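You operate a simulated robot arm through the tools that you are given. There is no shell and no other tool.

You run a simulated robot arm. Do the job below in one go: nothing can be reset, and whatever is moved stays where it is left.

## Task
Clear the dock, swap its stick for the one named on the clipboard and load that.
Fine: the old stick goes in the stand.

Only the result counts: the job must be done as asked and must still hold three seconds after the hand-in. Knocking over, shifting, dropping, spilling or breaking anything else fails it.

## Robot
A 7-joint arm with a fingered hand, fixed in place. Base frame: the origin is on the floor under the middle of its stand, x ahead of it, y to its left, z up; the work surface is at about z = 0.74. Readings come in m, degrees, newtons and seconds.
With the tool pointing down near the work surface it reaches from about 0.32 to 0.72 m from the base axis. Its first joint turns from -166.0 to 166.0 degrees. Payload 4 kg.
The tool frame sits at the grasp point between the pads (the TCP): z along the fingers, y along the line on which they close. The tips reach 0.026 m beyond it. The gripper opens to 0.148 m; its body begins 0.073 m behind the TCP. The gripper is a hand of 3 fingers: y runs from the thumb to the fingers, the wrist lies at [0, 0, -0.239] in the tool frame, and closing takes about 1.5 s.
Orientation is that of the tool frame in the base frame, as a unit quaternion [x, y, z, w]. With the fingers straight down and closing along the base's y, the tool's x points along the base's -x, its y along +y and its z along -z.

## Interface
- The arm moves only by the tool play_rows. Its argument "targets" is a list of rows, each a list of 7 numbers: the turn, a rotation vector about the base's x, y, z in units of 5 degrees (1.0 is 5 degrees), then the shift along the base's x, y, z in units of 30 mm (1.0 is 30 mm), then the gripper command, from -1 (fully open) to 1 (shut), values between in proportion. In form: [[ax, ay, az, dx, dy, dz, grip], ...]. A call has 1 to 20 rows; each row shifts and turns the commanded pose from where the row before left it. A call with a number of a shift or a turn outside -1 to 1 is refused whole. Each row takes 0.2 s and may step no farther than 0.05 m and 8.6 degrees from the row before; otherwise, or with a gripper value out of range, the whole call is refused. A pose out of reach is approached as far as the arm can. The call stops where the force on the tool passes 40 N (or 10 N more than at its start, if that is more) or the arm is blocked; 0.2 s more then pass. Each finger travels about 0.072 m/s and halts on what it meets, pressing with about 31 N; the grip force reading is that of the motor and also rises with nothing between the fingers. The clock runs only during rows and for 0.2 s after the last one: add rows that do not move to give the fingers time. The reply holds the time, the measured pose of the TCP, the force on the tool along the base axes, the opening and the grip force, in the units named above and with some noise, with the torque about the TCP (base axes, N m) and any sound that the robot's microphone picked up.
- Cameras (640 x 400 px; columns grow to the right, rows downward): "scene" is fixed at [0.2101, -0.5062, 1.3299]; the picture's right is [0.99, -0.15, 0.00], its down [-0.06, -0.40, -0.91] and it looks along [0.14, 0.90, -0.40] (base axes); focal length 369 px, centre (320, 200). "wrist" rides on the gripper at [0.068, -0.039, -0.09] in the tool frame; the picture's right is [0.50, 0.87, 0.00], its down [-0.66, 0.38, -0.65] and it looks along [-0.57, 0.33, 0.76] (tool axes); focal length 222 px, centre (320, 200). There is no depth. A picture from a camera that has moved, and an enlarged one, comes with that camera's place and axes in the base frame and with its lens. The place of the scene camera against the robot may be out by one fixed shift of up to 0.018 m in any direction.
- get_image(camera): a new picture of that camera. It takes no simulated time.
- move_column(by): slides the trunk up (or, below 0, down) by that many m; the arm rides with it, the base frame stays. It gives what a move gives, with no picture.
- grasp_type(shape): the hand has 3 fingers and takes this shape, open, in about a second: jaw (thumb against the fingers, like two jaws); tri (thumb and two fingers); tip (a fingertip pinch); poke (one finger out to press); point (the index stretched); flat (the hand flat); cup (the hand cupped); fist (a fist). The gripper value then closes the fingers along that shape, each until it touches; the sizes above hold for jaw. It gives what a move gives, with no picture.
- inspect(camera, box): a new picture of the part [left, top, right, bottom] of that camera's present view, enlarged. It takes no simulated time.
- hand_in(): hands the job in; it is judged then, once.

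Places have to be worked out from the pictures, the camera data and where the tool is seen. Open the gripper and draw the arm clear of the work before you hand the job in, unless the task says otherwise.

The tools are called after "Request:" as a command line: name --pt "numbers of a row" for each row, then --argument value for the rest, lists and objects as JSON in quotes. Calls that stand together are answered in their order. play_rows: Moves the arm, as the interface text tells. Its arguments: {"type":"object","properties":{"targets":{"type":"array","items":{"type":"array","items":{"type":"number"}}}},"required":["targets"]} The other tools are called the same way: move_column (by) moves the trunk up or down; grasp_type (shape) gives the hand a shape; get_image (camera) takes a picture; inspect (camera, box) takes an enlarged picture of a part of a camera's view; hand_in () hands the job in.

At the start:

```text
t: 0.0
ee_pos: [0.12, 0.3655, 1.0477]
tool_rot: [0.0, 1.0, 0.0, 0.0]
force: [0.4, 0.3, 0.0]
moment: [-0.01, 0.03, -0.02]
grip_width: 0.148
gripper_force: 0.2
shape: jaw
trunk travel left (down, up): [-0.525, 0.065]
```

scene: 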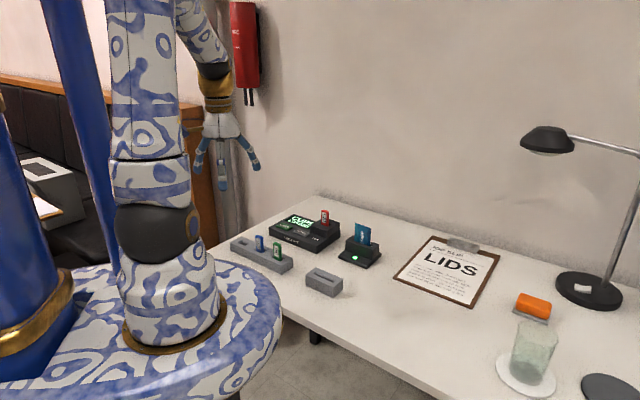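
wrist: 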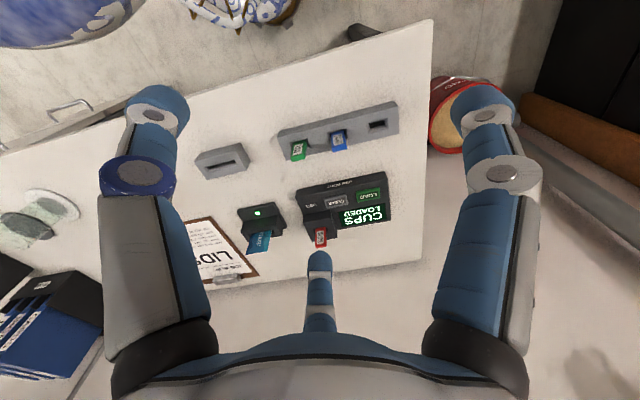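

I'll look closer at the dock, stand and clipboard to read labels before moving.

Request:
inspect --camera "scene" --box '[220, 190, 400, 303]'

Request:
inspect --camera "scene" --box '[380, 220, 520, 308]'

Request:
inspect --camera "wrist" --box '[180, 90, 420, 240]'

Request:
inspect --camera "wrist" --box '[260, 170, 420, 270]'

```text
3.54 times, centred on (310, 246) of scene
camera zoom: at [0.2101, -0.5062, 1.3299], right [0.99, -0.15, 0.0], down [-0.06, -0.4, -0.91], along [0.14, 0.9, -0.4], focal length 1306 px, centre (355, 35)
```

zoom: 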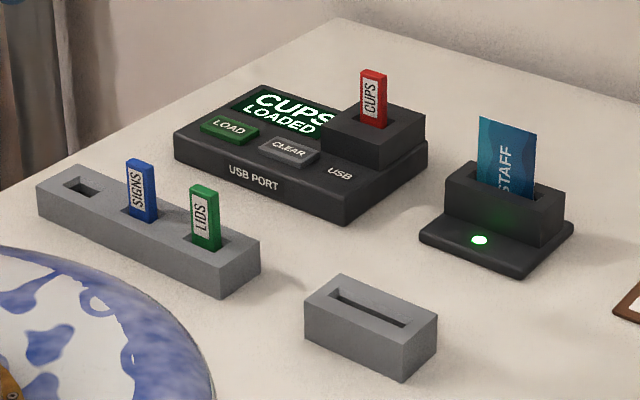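

```text
4.55 times, centred on (450, 264) of scene
camera zoom: at [0.2101, -0.5062, 1.3299], right [0.99, -0.15, 0.0], down [-0.06, -0.4, -0.91], along [0.14, 0.9, -0.4], focal length 1677 px, centre (-271, -91)
```

zoom: 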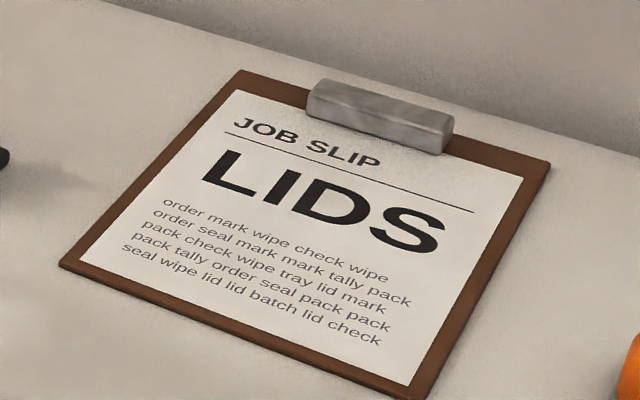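

```text
2.67 times, centred on (300, 165) of wrist
camera zoom: at [0.0518, 0.326, 1.1386], right [-0.5, 0.87, 0.0], down [0.66, 0.38, 0.65], along [0.57, 0.33, -0.76], focal length 592 px, centre (373, 293)
```

zoom: 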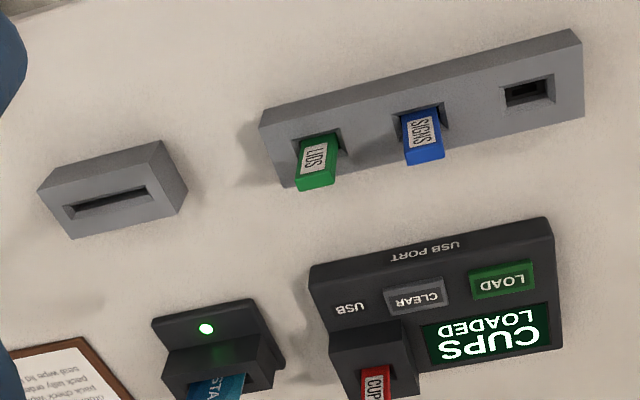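

```text
4.00 times, centred on (340, 220) of wrist
camera zoom: at [0.0518, 0.326, 1.1386], right [-0.5, 0.87, 0.0], down [0.66, 0.38, 0.65], along [0.57, 0.33, -0.76], focal length 888 px, centre (240, 120)
```

zoom: 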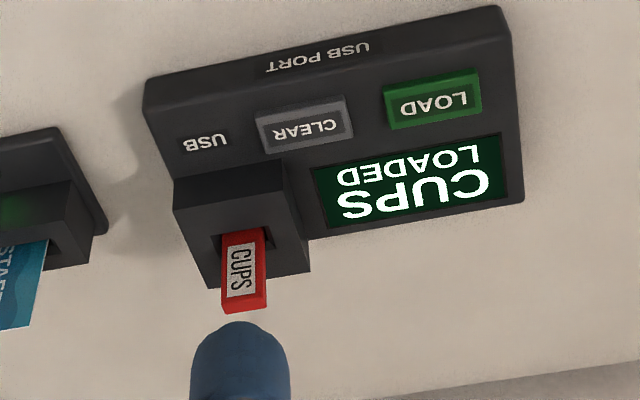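

The clipboard names LIDS; the dock holds CUPS (with CLEAR and LOAD buttons), and the stand has SIGNS, LIDS and one empty slot. First I learn how the hand closes by shutting it in free air and looking.

Request:
play_rows --pt "0 0 0 0 0 0 0.5" --pt "0 0 0 0 0 0 0.5" --pt "0 0 0 0 0 0 0.5" --pt "0 0 0 0 0 0 0.5" --pt "0 0 0 0 0 0 0.5" --pt "0 0 0 0 0 0 0.5" --pt "0 0 0 0 0 0 0.5" --pt "0 0 0 0 0 0 0.5"

Request:
get_image --camera "wrist"

Request:
inspect --camera "scene" --box '[150, 90, 310, 190]'

```text
t: 1.8
ee_pos: [0.1192, 0.3652, 1.0469]
tool_rot: [0.0, 1.0, 0.0, 0.0]
force: [0.1, -0.6, 0.1]
moment: [-0.01, -0.04, 0.0]
grip_width: 0.0376
gripper_force: 0.1
shape: jaw
trunk travel left (down, up): [-0.525, 0.065]
```

```text
taken
camera wrist: at [0.0518, 0.326, 1.1386], right [-0.5, 0.87, 0.0], down [0.66, 0.38, 0.65], along [0.57, 0.33, -0.76], focal length 222 px, centre (320, 200)
```

wrist: 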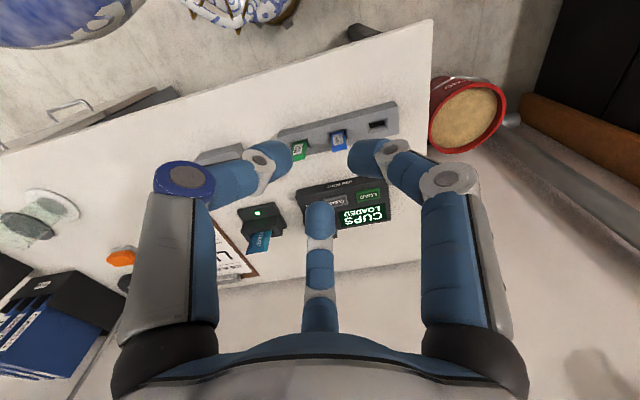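

```text
4.00 times, centred on (230, 140) of scene
camera zoom: at [0.2101, -0.5062, 1.3299], right [0.99, -0.15, 0.0], down [-0.06, -0.4, -0.91], along [0.14, 0.9, -0.4], focal length 1476 px, centre (680, 440)
```

zoom: 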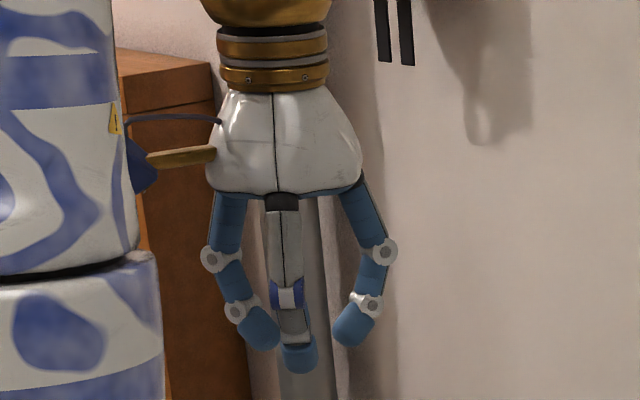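

The fingers curl in; I close fully to see how they meet.

Request:
play_rows --pt "0 0 0 0 0 0 1" --pt "0 0 0 0 0 0 1" --pt "0 0 0 0 0 0 1" --pt "0 0 0 0 0 0 1" --pt "0 0 0 0 0 0 1"

Request:
get_image --camera "wrist"

Request:
inspect --camera "scene" --box '[150, 90, 310, 190]'

```text
t: 3.0
ee_pos: [0.1199, 0.3648, 1.0483]
tool_rot: [0.0, 1.0, 0.0, -0.001]
force: [0.3, 0.1, 0.1]
moment: [0.0, 0.0, -0.04]
grip_width: 0.0
gripper_force: 31.0
shape: jaw
trunk travel left (down, up): [-0.525, 0.065]
```

```text
taken
camera wrist: at [0.0518, 0.326, 1.1386], right [-0.5, 0.87, 0.0], down [0.66, 0.38, 0.65], along [0.57, 0.33, -0.76], focal length 222 px, centre (320, 200)
```

wrist: 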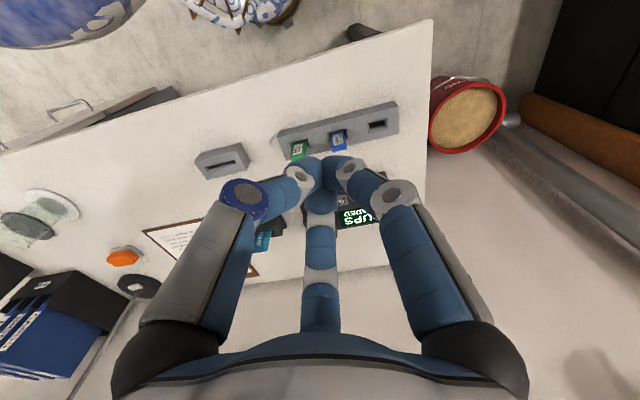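

```text
4.00 times, centred on (230, 140) of scene
camera zoom: at [0.2101, -0.5062, 1.3299], right [0.99, -0.15, 0.0], down [-0.06, -0.4, -0.91], along [0.14, 0.9, -0.4], focal length 1476 px, centre (680, 440)
```

zoom: 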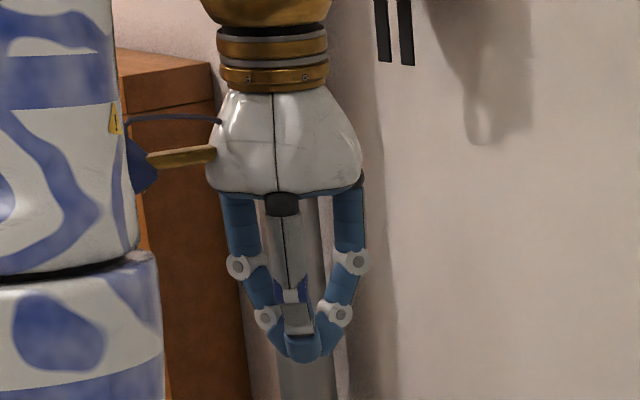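

All three tips meet near the TCP. I now check the "poke" shape, to know which finger presses and where its tip is.

Request:
grasp_type --shape "poke"

Request:
get_image --camera "wrist"

Request:
inspect --camera "scene" --box '[150, 90, 310, 190]'

```text
t: 3.9
ee_pos: [0.1207, 0.3655, 1.049]
tool_rot: [0.0, 1.0, 0.0, -0.001]
force: [0.7, -0.4, -0.2]
moment: [-0.04, -0.03, -0.01]
grip_width: 0.0
gripper_force: 0.0
shape: poke
trunk travel left (down, up): [-0.525, 0.065]
```

```text
taken
camera wrist: at [0.0518, 0.326, 1.1386], right [-0.5, 0.87, 0.0], down [0.66, 0.38, 0.65], along [0.57, 0.33, -0.76], focal length 222 px, centre (320, 200)
```

wrist: 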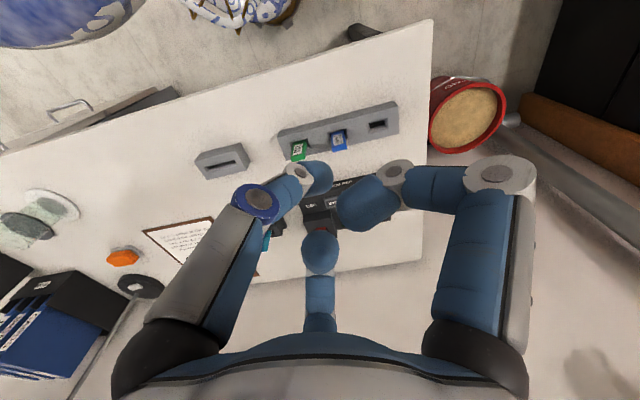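

```text
4.00 times, centred on (230, 140) of scene
camera zoom: at [0.2101, -0.5062, 1.3299], right [0.99, -0.15, 0.0], down [-0.06, -0.4, -0.91], along [0.14, 0.9, -0.4], focal length 1476 px, centre (680, 440)
```

zoom: 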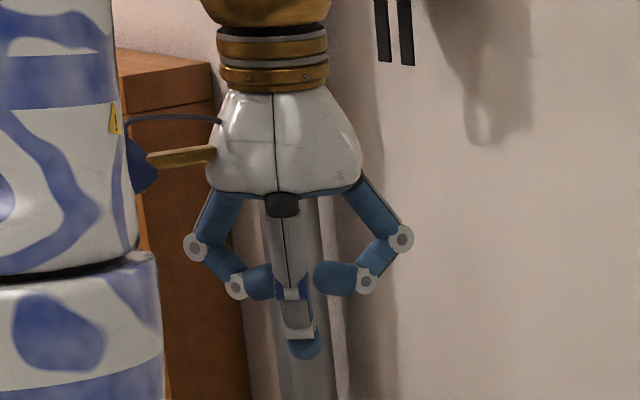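

In poke, the thumb tip sits on the tool axis about 0.03 m beyond the TCP with the other two fingers folded higher. From the wrist view I put CLEAR near (0.317, 0.521) and LOAD near (0.265, 0.569), so I hover over CLEAR with a gap between fingers turned toward the CUPS stick.

Request:
play_rows --pt "0 0 0.714 0.94 0.743 -0.71 -1" --pt "0 0 0.714 0.94 0.743 -0.71 -1" --pt "0 0 0.714 0.94 0.743 -0.71 -1" --pt "0 0 0.714 0.94 0.743 -0.71 -1" --pt "0 0 0.714 0.94 0.743 -0.71 -1" --pt "0 0 0.714 0.94 0.743 -0.71 -1" --pt "0 0 0.714 0.94 0.743 -0.71 -1" --pt "0 0 0 0 0 0 -1" --pt "0 0 0 0 0 0 -1"

Request:
get_image --camera "wrist"

Request:
get_image --camera "scene"

```text
t: 5.9
ee_pos: [0.3197, 0.5213, 0.8995]
tool_rot: [-0.216, 0.976, 0.0, -0.001]
force: [0.6, -0.4, -0.3]
moment: [0.0, 0.01, 0.02]
grip_width: 0.0002
gripper_force: 0.0
shape: poke
trunk travel left (down, up): [-0.525, 0.065]
```

```text
taken
camera wrist: at [0.2752, 0.457, 0.9897], right [-0.82, 0.57, 0.0], down [0.43, 0.62, 0.65], along [0.38, 0.54, -0.76], focal length 222 px, centre (320, 200)
```

wrist: 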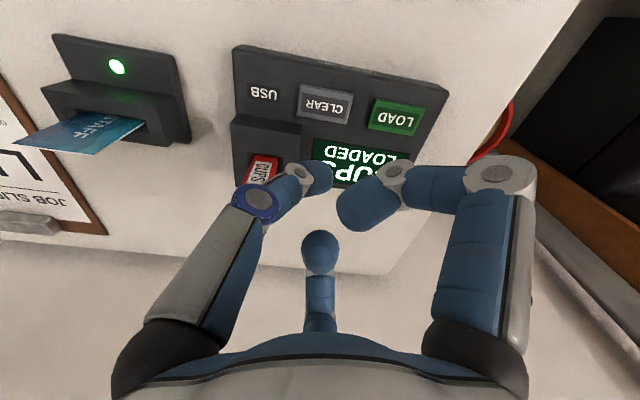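

```text
taken
```

scene: 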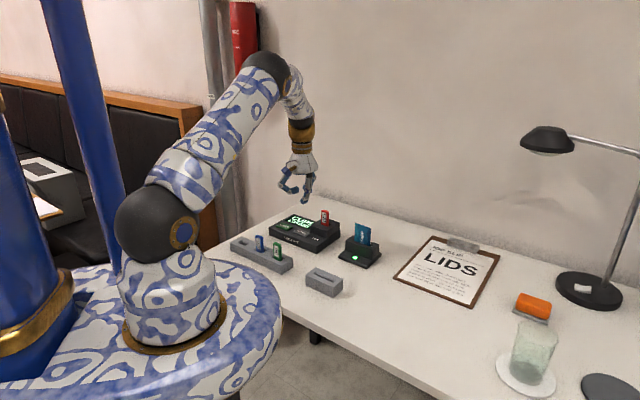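

The dock's panel is in clear view; I zoom in to locate the buttons and stick precisely.

Request:
inspect --camera "wrist" --box '[220, 30, 460, 180]'

Request:
inspect --camera "scene" --box '[260, 200, 350, 256]'

```text
2.67 times, centred on (340, 105) of wrist
camera zoom: at [0.2752, 0.457, 0.9897], right [-0.82, 0.57, 0.0], down [0.43, 0.62, 0.65], along [0.38, 0.54, -0.76], focal length 592 px, centre (267, 453)
```

zoom: 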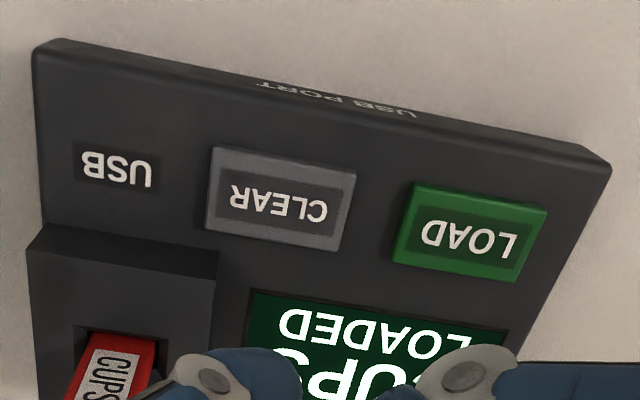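

```text
7.11 times, centred on (305, 228) of scene
camera zoom: at [0.2101, -0.5062, 1.3299], right [0.99, -0.15, 0.0], down [-0.06, -0.4, -0.91], along [0.14, 0.9, -0.4], focal length 2624 px, centre (427, 1)
```

zoom: 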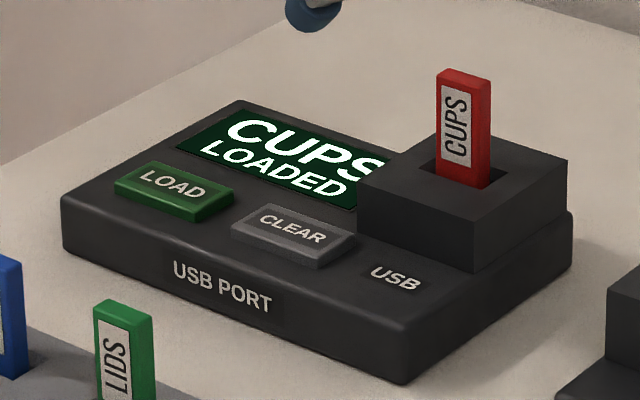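

Triangulating the two wrist views puts CLEAR at about (0.312, 0.517), top near z = 0.775, and the CUPS stick at about (0.380, 0.516). I shift a few mm and go down to just above the button.

Request:
play_rows --pt "0 0 0 -0.133 -0.067 -0.7 -1" --pt "0 0 0 -0.133 -0.067 -0.7 -1" --pt "0 0 0 0 0 -0.7 -1" --pt "0 0 0 0 0 -0.6 -1" --pt "0 0 0 0 0 0 -1" --pt "0 0 0 0 0 0 -1"

Request:
get_image --camera "wrist"

Request:
inspect --camera "scene" --box '[260, 180, 380, 255]'

```text
t: 7.3
ee_pos: [0.3096, 0.5168, 0.8154]
tool_rot: [-0.217, 0.976, 0.001, 0.0]
force: [0.3, 0.1, -0.1]
moment: [0.02, 0.02, 0.0]
grip_width: 0.0
gripper_force: 0.1
shape: poke
trunk travel left (down, up): [-0.525, 0.065]
```

```text
taken
camera wrist: at [0.2643, 0.4528, 0.9066], right [-0.82, 0.57, 0.0], down [0.43, 0.62, 0.65], along [0.38, 0.54, -0.76], focal length 222 px, centre (320, 200)
```

wrist: 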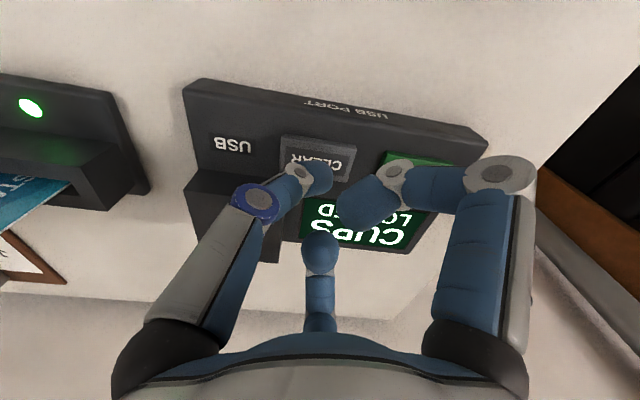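

```text
5.33 times, centred on (320, 218) of scene
camera zoom: at [0.2101, -0.5062, 1.3299], right [0.99, -0.15, 0.0], down [-0.06, -0.4, -0.91], along [0.14, 0.9, -0.4], focal length 1968 px, centre (320, 107)
```

zoom: 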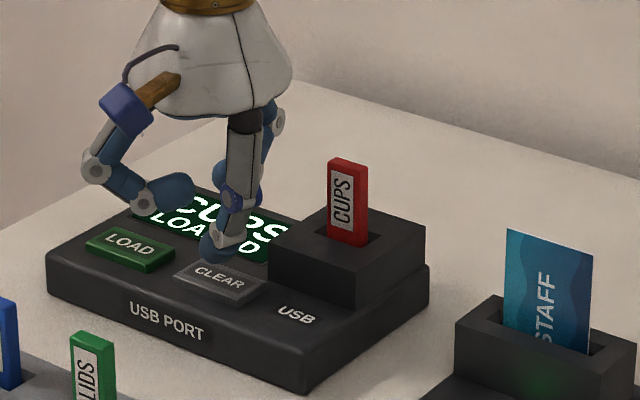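

The tip is right above CLEAR; I zoom the wrist view once to check alignment before pressing.

Request:
inspect --camera "wrist" --box '[250, 110, 410, 210]'

```text
4.00 times, centred on (330, 160) of wrist
camera zoom: at [0.2643, 0.4528, 0.9066], right [-0.82, 0.57, 0.0], down [0.43, 0.62, 0.65], along [0.38, 0.54, -0.76], focal length 888 px, centre (280, 360)
```

zoom: 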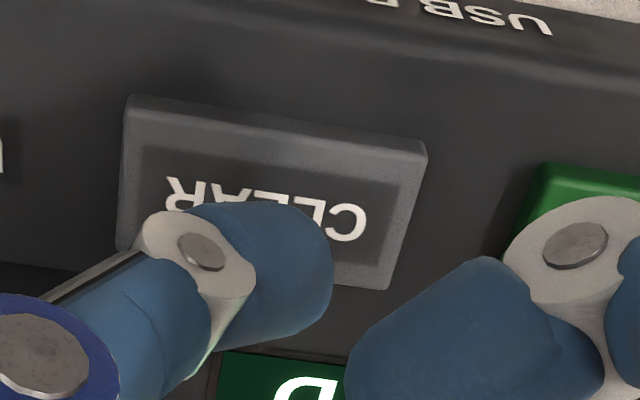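

The contact point falls near the centre of CLEAR. I press down in small steps and watch force and display.

Request:
play_rows --pt "0 0 0 0 0 -0.1 -1" --pt "0 0 0 0 0 -0.1 -1" --pt "0 0 0 0 0 -0.1 -1" --pt "0 0 0 0 0 -0.07 -1"

Request:
inspect --camera "scene" --box '[260, 180, 380, 255]'

```text
t: 8.3
ee_pos: [0.3095, 0.5173, 0.8063]
tool_rot: [-0.216, 0.976, 0.0, -0.001]
force: [-0.6, 0.7, -0.3]
moment: [0.02, 0.0, 0.0]
grip_width: 0.0
gripper_force: 0.1
shape: poke
trunk travel left (down, up): [-0.525, 0.065]
```

```text
5.33 times, centred on (320, 218) of scene
camera zoom: at [0.2101, -0.5062, 1.3299], right [0.99, -0.15, 0.0], down [-0.06, -0.4, -0.91], along [0.14, 0.9, -0.4], focal length 1968 px, centre (320, 107)
```

zoom: 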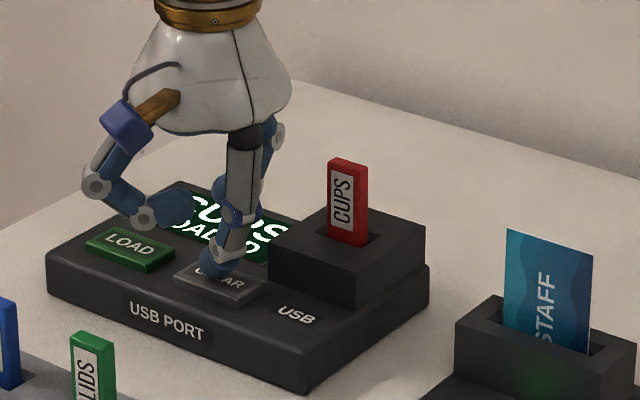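

No contact force yet; I continue down in 2 mm steps.

Request:
play_rows --pt "0 0 0 0 0 -0.07 -1" --pt "0 0 0 0 0 -0.07 -1"

```text
t: 8.9
ee_pos: [0.3079, 0.5175, 0.8027]
tool_rot: [-0.217, 0.976, 0.0, -0.001]
force: [0.1, -0.7, -0.6]
moment: [0.02, 0.0, -0.01]
grip_width: 0.0
gripper_force: 0.2
shape: poke
trunk travel left (down, up): [-0.525, 0.065]
```

Still free; I keep going gently.

Request:
play_rows --pt "0 0 0 0 0 -0.07 -1" --pt "0 0 0 0 0 -0.07 -1"

Request:
inspect --camera "wrist" --box '[250, 110, 410, 210]'

Request:
inspect --camera "scene" --box '[270, 200, 350, 250]'

```text
t: 9.5
ee_pos: [0.309, 0.5174, 0.7991]
tool_rot: [-0.217, 0.976, 0.0, 0.0]
force: [0.1, -0.8, 1.8]
moment: [0.03, 0.03, -0.01]
grip_width: 0.0
gripper_force: 0.1
shape: poke
trunk travel left (down, up): [-0.525, 0.065]
heard: click
```

```text
4.00 times, centred on (330, 160) of wrist
camera zoom: at [0.2638, 0.4533, 0.889], right [-0.82, 0.57, 0.0], down [0.43, 0.62, 0.65], along [0.38, 0.54, -0.76], focal length 888 px, centre (280, 360)
```

zoom: 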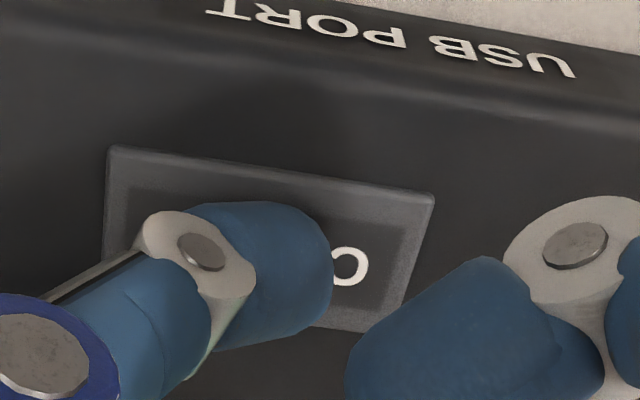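

```text
8.00 times, centred on (310, 225) of scene
camera zoom: at [0.2101, -0.5062, 1.3299], right [0.99, -0.15, 0.0], down [-0.06, -0.4, -0.91], along [0.14, 0.9, -0.4], focal length 2952 px, centre (400, 0)
```

zoom: 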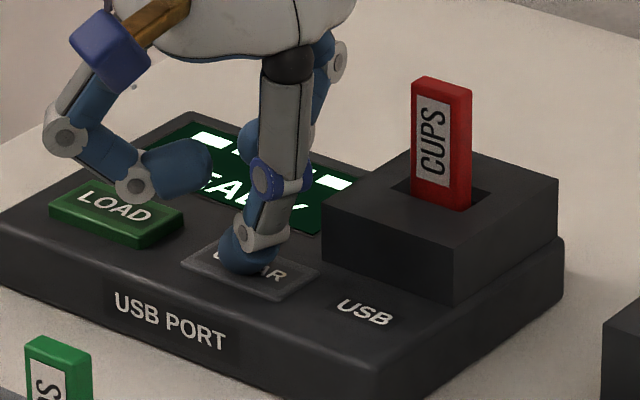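

A click was heard and the display changed. I lift straight up and read it.

Request:
play_rows --pt "0 0 0 0 0 0.5 -1" --pt "0 0 0 0 0 1 -1" --pt "0 0 0 0 0 1 -1" --pt "0 0 0 0 0 1 -1" --pt "0 0 0 0 0 1 -1" --pt "0 0 0 0 0 0 -1"

Request:
inspect --camera "scene" --box '[270, 200, 350, 250]'

Request:
grasp_type --shape "tip"

Request:
get_image --camera "wrist"

Request:
get_image --camera "scene"

```text
t: 10.9
ee_pos: [0.3104, 0.5166, 0.9315]
tool_rot: [-0.216, 0.976, 0.0, 0.0]
force: [-0.2, 0.4, 0.5]
moment: [0.0, -0.03, 0.04]
grip_width: 0.0
gripper_force: 0.0
shape: poke
trunk travel left (down, up): [-0.525, 0.065]
```

```text
8.00 times, centred on (310, 225) of scene
camera zoom: at [0.2101, -0.5062, 1.3299], right [0.99, -0.15, 0.0], down [-0.06, -0.4, -0.91], along [0.14, 0.9, -0.4], focal length 2952 px, centre (400, 0)
```

zoom: 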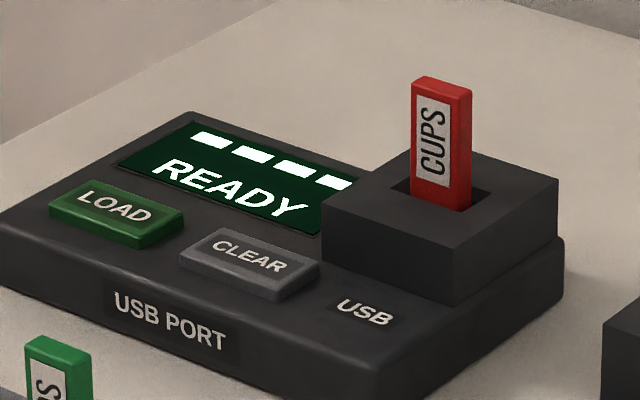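

```text
t: 11.8
ee_pos: [0.3104, 0.517, 0.9323]
tool_rot: [-0.216, 0.976, 0.0, 0.0]
force: [0.0, 0.0, -0.7]
moment: [0.01, -0.01, 0.02]
grip_width: 0.1476
gripper_force: 0.1
shape: tip
trunk travel left (down, up): [-0.525, 0.065]
```

```text
taken
camera wrist: at [0.2652, 0.452, 1.0225], right [-0.82, 0.57, 0.0], down [0.43, 0.62, 0.65], along [0.38, 0.54, -0.76], focal length 222 px, centre (320, 200)
```

wrist: 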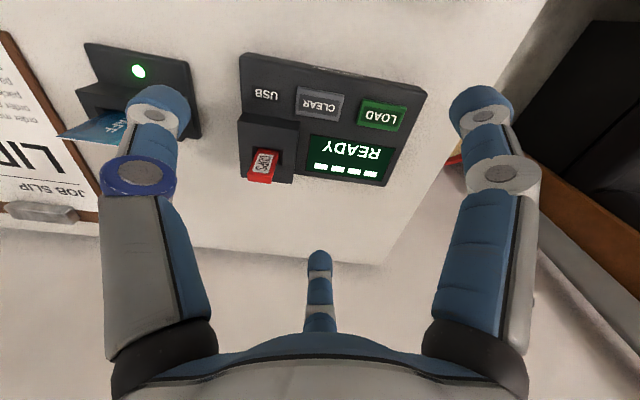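

```text
taken
```

scene: 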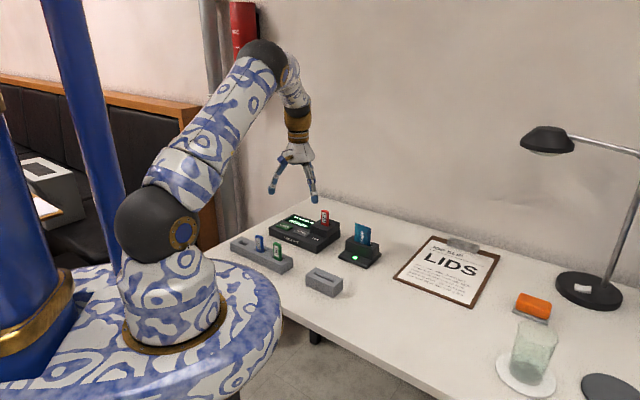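

The display reads "---- READY", so the dock is cleared. I check how "tip" closes in free air to choose the better pinch.

Request:
play_rows --pt "0 0 0 0 0 0 0.7" --pt "0 0 0 0 0 0 0.7" --pt "0 0 0 0 0 0 0.7" --pt "0 0 0 0 0 0 0.7" --pt "0 0 0 0 0 0 0.7" --pt "0 0 0 0 0 0 0.7" --pt "0 0 0 0 0 0 0.7" --pt "0 0 0 0 0 0 0.7"

Request:
get_image --camera "wrist"

Request:
inspect --camera "scene" --box '[230, 120, 350, 195]'

Request:
grasp_type --shape "jaw"

Request:
play_rows --pt "0 0 0 0 0 0 0.7" --pt "0 0 0 0 0 0 0.7" --pt "0 0 0 0 0 0 0.7" --pt "0 0 0 0 0 0 0.7" --pt "0 0 0 0 0 0 0.7" --pt "0 0 0 0 0 0 0.7" --pt "0 0 0 0 0 0 0.7" --pt "0 0 0 0 0 0 0.7"

Request:
get_image --camera "wrist"

Request:
inspect --camera "scene" --box '[230, 120, 350, 195]'

```text
t: 13.6
ee_pos: [0.3097, 0.5164, 0.9326]
tool_rot: [-0.216, 0.976, 0.0, 0.0]
force: [-0.2, -0.9, -0.1]
moment: [0.05, -0.02, -0.03]
grip_width: 0.0225
gripper_force: 0.2
shape: tip
trunk travel left (down, up): [-0.525, 0.065]
```

```text
taken
camera wrist: at [0.2652, 0.452, 1.0225], right [-0.82, 0.57, 0.0], down [0.43, 0.62, 0.65], along [0.38, 0.54, -0.76], focal length 222 px, centre (320, 200)
```

wrist: 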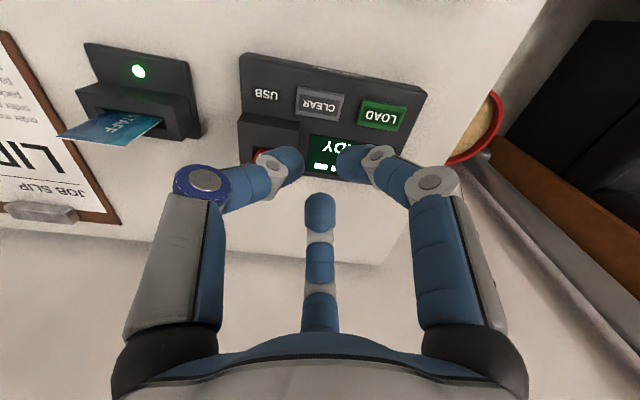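

```text
5.33 times, centred on (290, 158) of scene
camera zoom: at [0.2101, -0.5062, 1.3299], right [0.99, -0.15, 0.0], down [-0.06, -0.4, -0.91], along [0.14, 0.9, -0.4], focal length 1968 px, centre (480, 427)
```

zoom: 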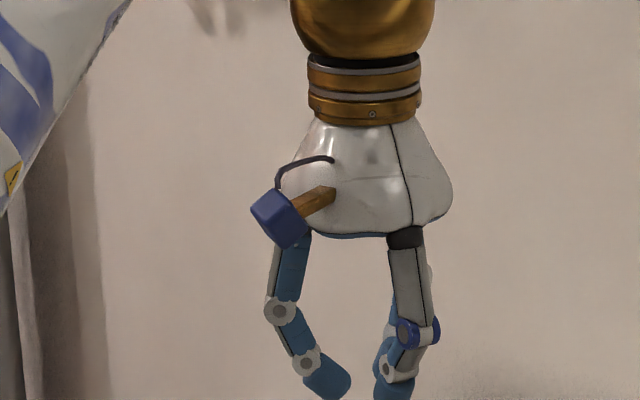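

```text
t: 14.5
ee_pos: [0.3106, 0.5164, 0.9327]
tool_rot: [-0.217, 0.976, 0.0, 0.0]
force: [-0.3, 0.3, 1.1]
moment: [0.02, 0.01, -0.01]
grip_width: 0.148
gripper_force: 0.1
shape: jaw
trunk travel left (down, up): [-0.525, 0.065]
```

```text
t: 16.3
ee_pos: [0.3104, 0.5173, 0.9331]
tool_rot: [-0.217, 0.976, 0.0, 0.001]
force: [-0.2, -0.5, 0.4]
moment: [-0.05, -0.03, 0.02]
grip_width: 0.0224
gripper_force: 0.0
shape: jaw
trunk travel left (down, up): [-0.525, 0.065]
```

```text
taken
camera wrist: at [0.2652, 0.452, 1.0225], right [-0.82, 0.57, 0.0], down [0.43, 0.62, 0.65], along [0.38, 0.54, -0.76], focal length 222 px, centre (320, 200)
```

wrist: 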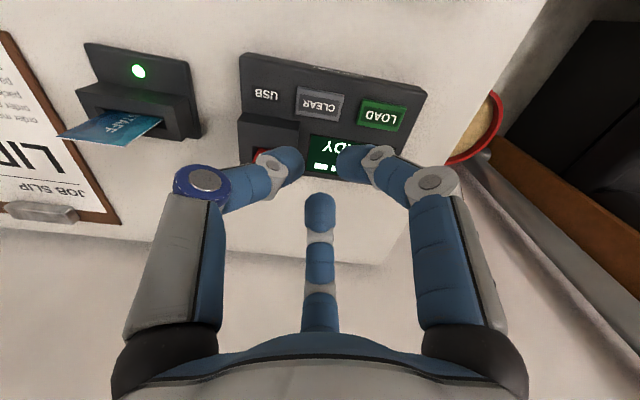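

```text
5.33 times, centred on (290, 158) of scene
camera zoom: at [0.2101, -0.5062, 1.3299], right [0.99, -0.15, 0.0], down [-0.06, -0.4, -0.91], along [0.14, 0.9, -0.4], focal length 1968 px, centre (480, 427)
```

zoom: 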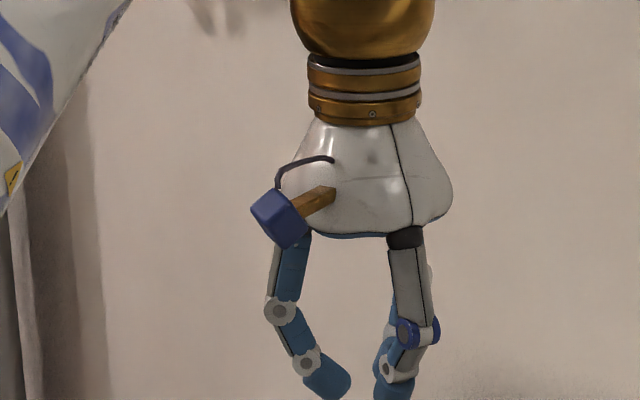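

Jaw and tip act alike: three fingers closing radially. The stick's label face points along about 225°, so I open, rotate −70° (closing across the stick's thickness, thumb on the label side) and hover above CUPS.

Request:
play_rows --pt "0 0 -1 0.167 0 0.042 -1" --pt "0 0 -1 0.167 0 0.042 -1" --pt "0 0 -1 0.167 0 0.042 -1" --pt "0 0 -1 0.167 0 0.042 -1" --pt "0 0 -1 0.167 0 0.042 -1" --pt "0 0 -1 0.167 0 0.042 -1" --pt "0 0 -1 0.167 0 0.042 -1" --pt "0 0 -1 0.167 0 0.042 -1" --pt "0 0 -1 0.167 0 0.042 -1" --pt "0 0 -1 0.167 0 0.042 -1" --pt "0 0 -1 0.167 0 0.042 -1" --pt "0 0 -1 0.167 0 0.042 -1" --pt "0 0 -1 0.167 0 0.042 -1" --pt "0 0 -1 0.167 0 0.042 -1" --pt "0 0 0 0 0 0 -1" --pt "0 0 0 0 0 0 -1"

Request:
get_image --camera "wrist"

Request:
inspect --camera "wrist" --box '[240, 70, 400, 170]'

Request:
get_image --camera "scene"

```text
t: 19.7
ee_pos: [0.3785, 0.5159, 0.9524]
tool_rot: [0.383, 0.924, 0.0, 0.0]
force: [-1.2, -0.8, -0.3]
moment: [0.04, -0.02, 0.0]
grip_width: 0.1477
gripper_force: 0.1
shape: jaw
trunk travel left (down, up): [-0.525, 0.065]
```

```text
taken
camera wrist: at [0.303, 0.5366, 1.042], right [0.26, 0.97, 0.0], down [0.73, -0.2, 0.65], along [0.63, -0.17, -0.76], focal length 222 px, centre (320, 200)
```

wrist: 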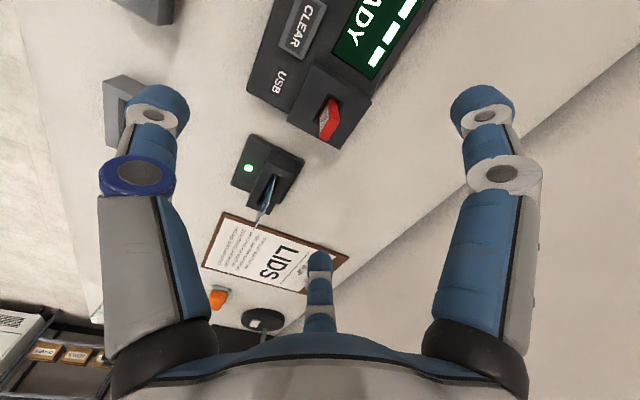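

```text
4.00 times, centred on (320, 120) of wrist
camera zoom: at [0.303, 0.5366, 1.042], right [0.26, 0.97, 0.0], down [0.73, -0.2, 0.65], along [0.63, -0.17, -0.76], focal length 888 px, centre (320, 520)
```

zoom: 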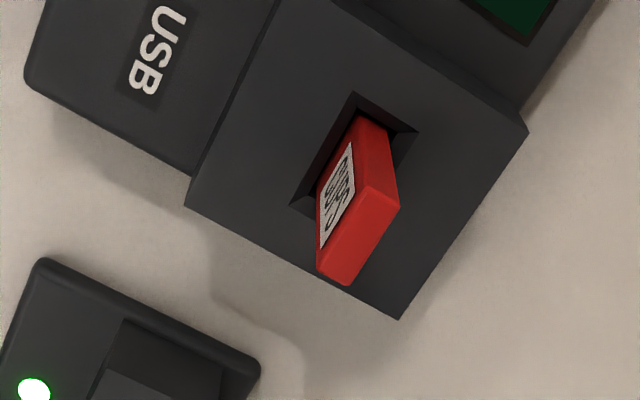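

```text
taken
```

scene: 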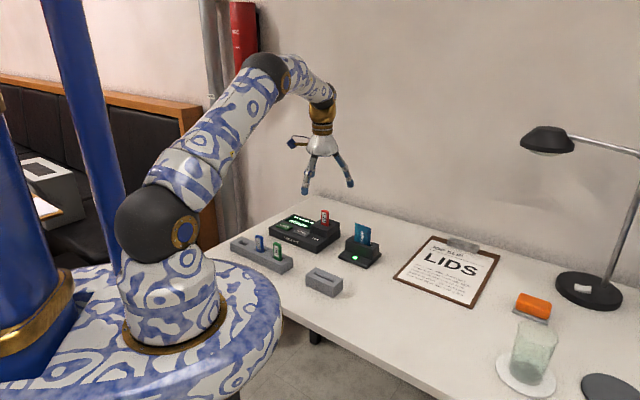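

I zoom closer on the stick to get its exact top-face corners.

Request:
inspect --camera "wrist" --box '[300, 88, 356, 123]'

Request:
inspect --camera "wrist" --box '[300, 115, 356, 150]'

Request:
inspect --camera "scene" --box '[300, 200, 356, 235]'

```text
11.43 times, centred on (328, 106) of wrist
camera zoom: at [0.303, 0.5366, 1.042], right [0.26, 0.97, 0.0], down [0.73, -0.2, 0.65], along [0.63, -0.17, -0.76], focal length 2538 px, centre (229, 1280)
```

zoom: 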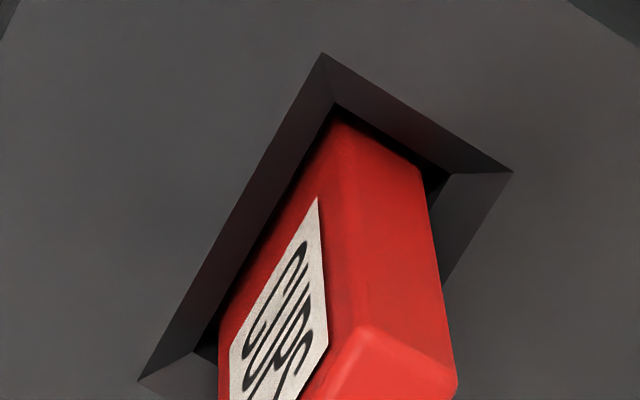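

```text
11.43 times, centred on (328, 132) of wrist
camera zoom: at [0.303, 0.5366, 1.042], right [0.26, 0.97, 0.0], down [0.73, -0.2, 0.65], along [0.63, -0.17, -0.76], focal length 2538 px, centre (229, 971)
```

zoom: 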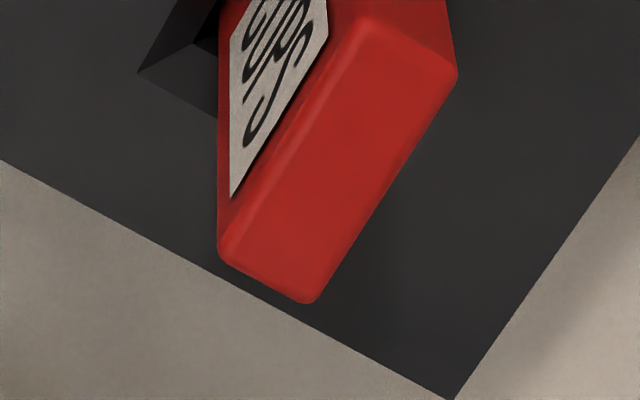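

```text
11.43 times, centred on (328, 218) of scene
camera zoom: at [0.2101, -0.5062, 1.3299], right [0.99, -0.15, 0.0], down [-0.06, -0.4, -0.91], along [0.14, 0.9, -0.4], focal length 4217 px, centre (229, 0)
```

zoom: 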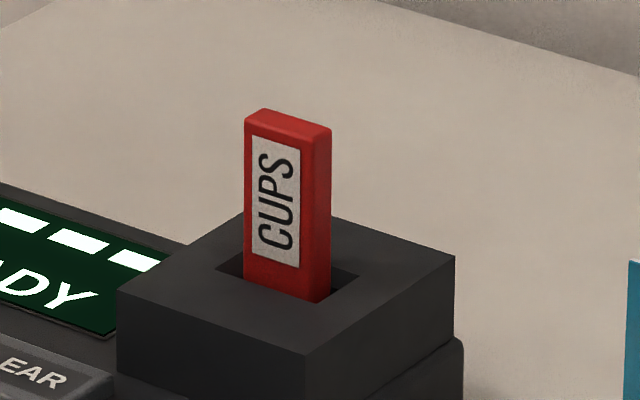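

Corners give a stick of about 22 × 10 mm, centred at (0.387, 0.5225), top at z ≈ 0.839, socket rim at ≈ 0.793, yaw aligned with my tool within a degree. I shift over it and lower to z = 0.885, still above its top, partly closing the fingers.

Request:
play_rows --pt "0 0 0 0.14 0.11 -0.6 -0.2" --pt "0 0 0 0.14 0.11 -0.6 -0.2" --pt "0 0 0 0 0 -0.6 -0.2" --pt "0 0 0 0 0 -0.4 -0.2" --pt "0 0 0 0 0 0 -0.2" --pt "0 0 0 0 0 0 -0.2"

Request:
get_image --camera "wrist"

Request:
inspect --camera "wrist" --box '[280, 90, 376, 150]'

Request:
inspect --camera "scene" --box '[270, 170, 382, 240]'

```text
t: 21.1
ee_pos: [0.388, 0.5235, 0.8856]
tool_rot: [0.383, 0.924, -0.001, 0.0]
force: [0.7, -0.9, 0.1]
moment: [0.0, -0.02, 0.01]
grip_width: 0.0892
gripper_force: 0.1
shape: jaw
trunk travel left (down, up): [-0.525, 0.065]
```

```text
taken
camera wrist: at [0.3124, 0.5435, 0.9764], right [0.26, 0.97, 0.0], down [0.73, -0.2, 0.65], along [0.63, -0.17, -0.76], focal length 222 px, centre (320, 200)
```

wrist: 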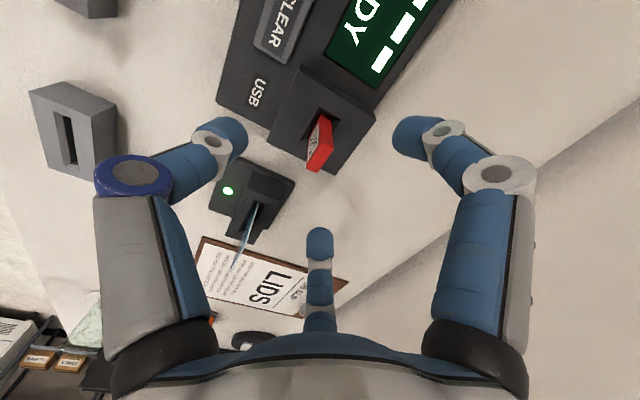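

```text
6.67 times, centred on (328, 120) of wrist
camera zoom: at [0.3124, 0.5435, 0.9764], right [0.26, 0.97, 0.0], down [0.73, -0.2, 0.65], along [0.63, -0.17, -0.76], focal length 1481 px, centre (267, 733)
```

zoom: 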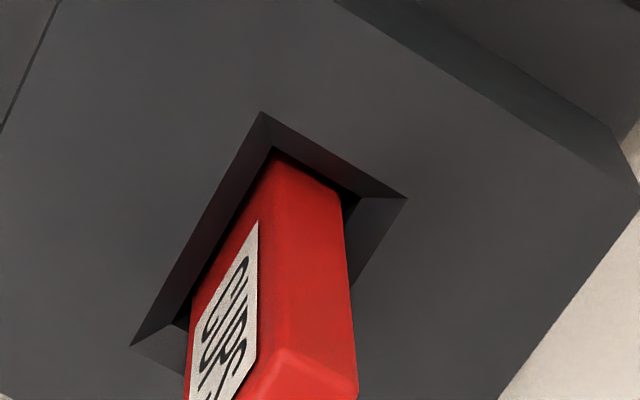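

```text
5.71 times, centred on (326, 205) of scene
camera zoom: at [0.2101, -0.5062, 1.3299], right [0.99, -0.15, 0.0], down [-0.06, -0.4, -0.91], along [0.14, 0.9, -0.4], focal length 2108 px, centre (286, 171)
```

zoom: 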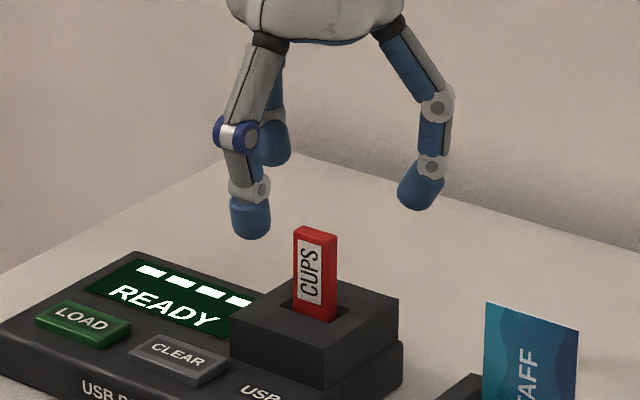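

I zoom on the stick's top face from this closer height to refine its offset from the tool axis.

Request:
inspect --camera "wrist" --box '[284, 130, 348, 170]'

Request:
inspect --camera "wrist" --box '[288, 100, 352, 140]'

```text
10.00 times, centred on (316, 150) of wrist
camera zoom: at [0.3124, 0.5435, 0.9764], right [0.26, 0.97, 0.0], down [0.73, -0.2, 0.65], along [0.63, -0.17, -0.76], focal length 2221 px, centre (360, 700)
```

zoom: 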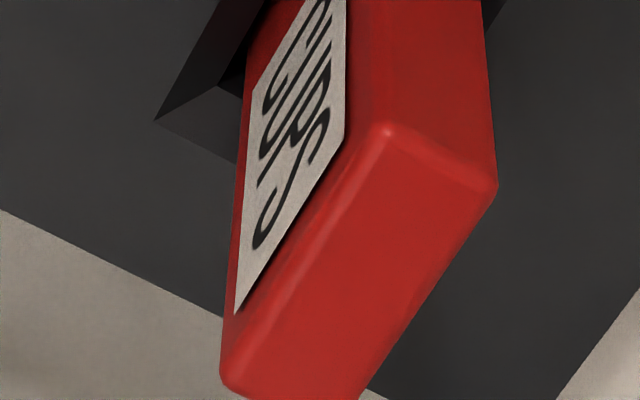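

```text
10.00 times, centred on (320, 120) of wrist
camera zoom: at [0.3124, 0.5435, 0.9764], right [0.26, 0.97, 0.0], down [0.73, -0.2, 0.65], along [0.63, -0.17, -0.76], focal length 2221 px, centre (320, 1000)
```

zoom: 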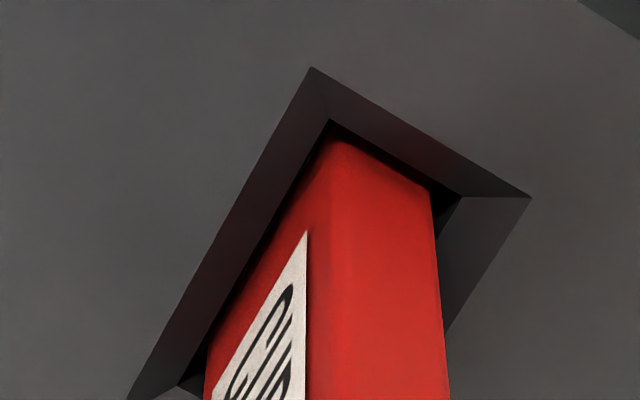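

The stick top triangulates to (0.389, 0.523, 0.839), within about 1 mm of the tool axis. I descend to z = 0.829 so the tips stay ~1 cm above the socket rim.

Request:
play_rows --pt "0 0 0 0.03 0 -0.5 -0.2" --pt "0 0 0 0 0 -0.5 -0.2" --pt "0 0 0 0 0 -0.5 -0.2" --pt "0 0 0 0 0 -0.41 -0.2" --pt "0 0 0 0 0 0 0.2" --pt "0 0 0 0 0 0 0.5" --pt "0 0 0 0 0 0 0.5" --pt "0 0 0 0 0 0 0.5"

Request:
get_image --camera "wrist"

Request:
inspect --camera "scene" --box '[270, 170, 382, 240]'

```text
t: 22.9
ee_pos: [0.386, 0.5237, 0.8296]
tool_rot: [0.383, 0.924, 0.001, -0.001]
force: [-0.4, -0.5, 0.3]
moment: [-0.02, -0.01, -0.01]
grip_width: 0.0375
gripper_force: 0.1
shape: jaw
trunk travel left (down, up): [-0.525, 0.065]
```

```text
taken
camera wrist: at [0.3124, 0.5442, 0.9194], right [0.26, 0.97, 0.0], down [0.73, -0.2, 0.65], along [0.63, -0.17, -0.76], focal length 222 px, centre (320, 200)
```

wrist: 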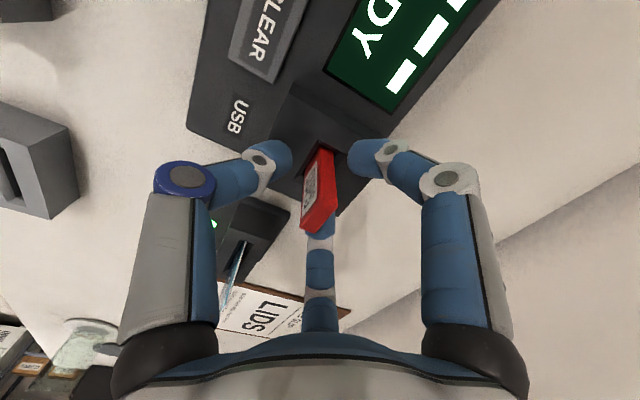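

```text
5.71 times, centred on (326, 205) of scene
camera zoom: at [0.2101, -0.5062, 1.3299], right [0.99, -0.15, 0.0], down [-0.06, -0.4, -0.91], along [0.14, 0.9, -0.4], focal length 2108 px, centre (286, 171)
```

zoom: 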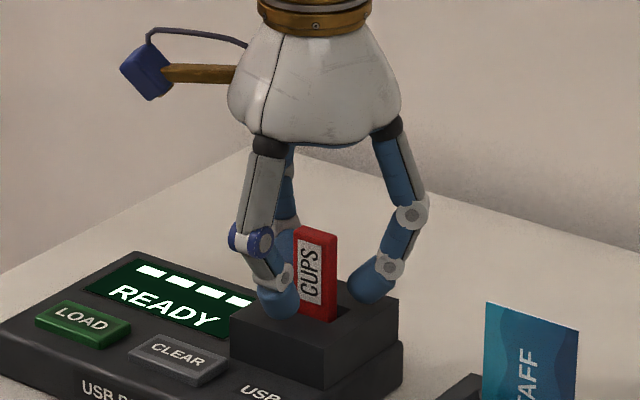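

Fingers surround the stick with nothing touching. I check centring once more at this height.

Request:
inspect --camera "wrist" --box '[256, 140, 384, 220]'

Request:
inspect --camera "wrist" --box '[280, 190, 360, 240]'

```text
5.00 times, centred on (320, 180) of wrist
camera zoom: at [0.3124, 0.5442, 0.9194], right [0.26, 0.97, 0.0], down [0.73, -0.2, 0.65], along [0.63, -0.17, -0.76], focal length 1111 px, centre (320, 300)
```

zoom: 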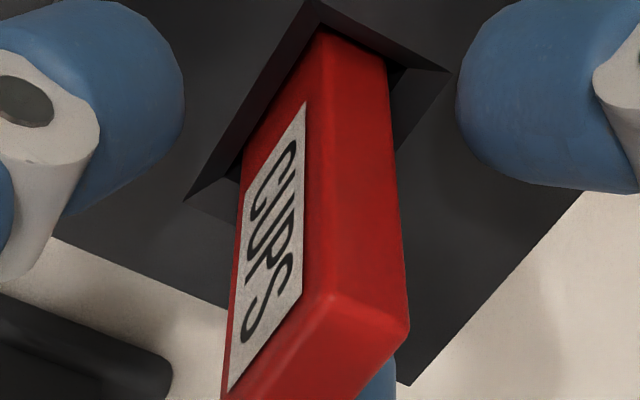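

```text
8.00 times, centred on (320, 215) of wrist
camera zoom: at [0.3124, 0.5442, 0.9194], right [0.26, 0.97, 0.0], down [0.73, -0.2, 0.65], along [0.63, -0.17, -0.76], focal length 1777 px, centre (320, 80)
```

zoom: 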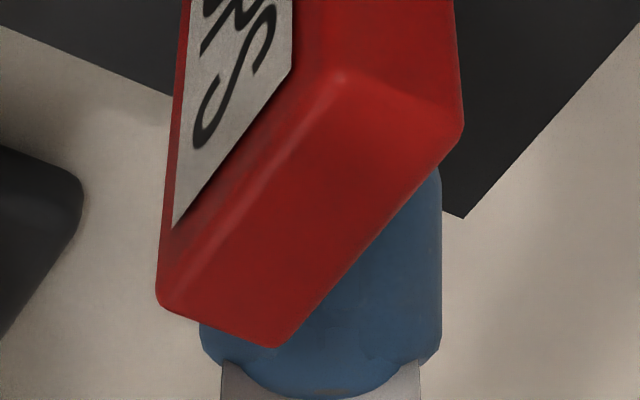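

The stick is ~1.5 mm off along its wide direction; I correct that and then close the hand on it.

Request:
play_rows --pt "0 0 0 0.045 -0.037 0 0.5" --pt "0 0 0 0 0 0 0.5" --pt "0 0 0 0 0 0 0.65" --pt "0 0 0 0 0 0 0.8" --pt "0 0 0 0 0 0 1" --pt "0 0 0 0 0 0 1" --pt "0 0 0 0 0 0 1" --pt "0 0 0 0 0 0 1"

Request:
get_image --camera "wrist"

Request:
inspect --camera "scene" --box '[270, 170, 382, 240]'

```text
t: 24.7
ee_pos: [0.3904, 0.5234, 0.829]
tool_rot: [0.383, 0.924, 0.0, 0.0]
force: [-0.2, 0.8, -0.7]
moment: [0.02, -0.03, 0.02]
grip_width: 0.0105
gripper_force: 31.3
shape: jaw
trunk travel left (down, up): [-0.525, 0.065]
```

```text
taken
camera wrist: at [0.3137, 0.5433, 0.9192], right [0.26, 0.97, 0.0], down [0.73, -0.2, 0.65], along [0.63, -0.17, -0.76], focal length 222 px, centre (320, 200)
```

wrist: 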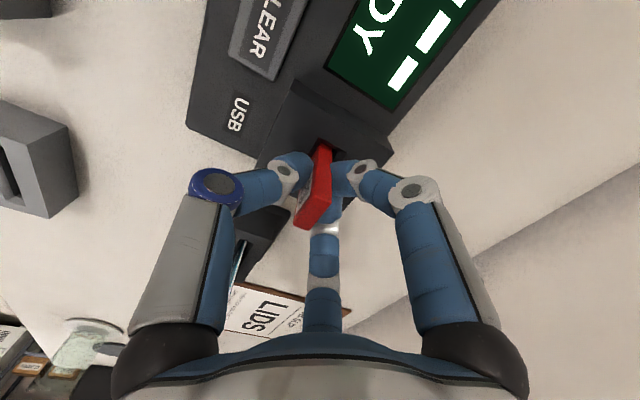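

```text
5.71 times, centred on (326, 205) of scene
camera zoom: at [0.2101, -0.5062, 1.3299], right [0.99, -0.15, 0.0], down [-0.06, -0.4, -0.91], along [0.14, 0.9, -0.4], focal length 2108 px, centre (286, 171)
```

zoom: 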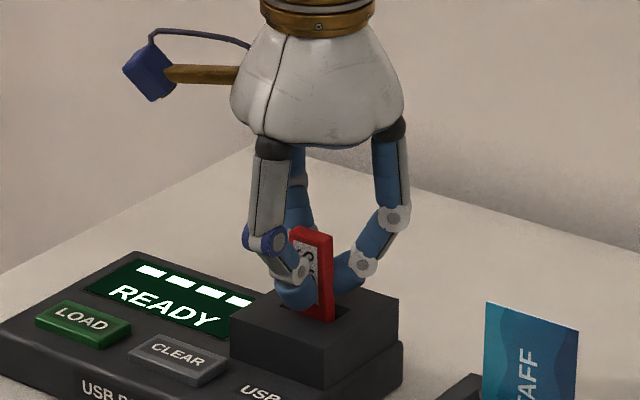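

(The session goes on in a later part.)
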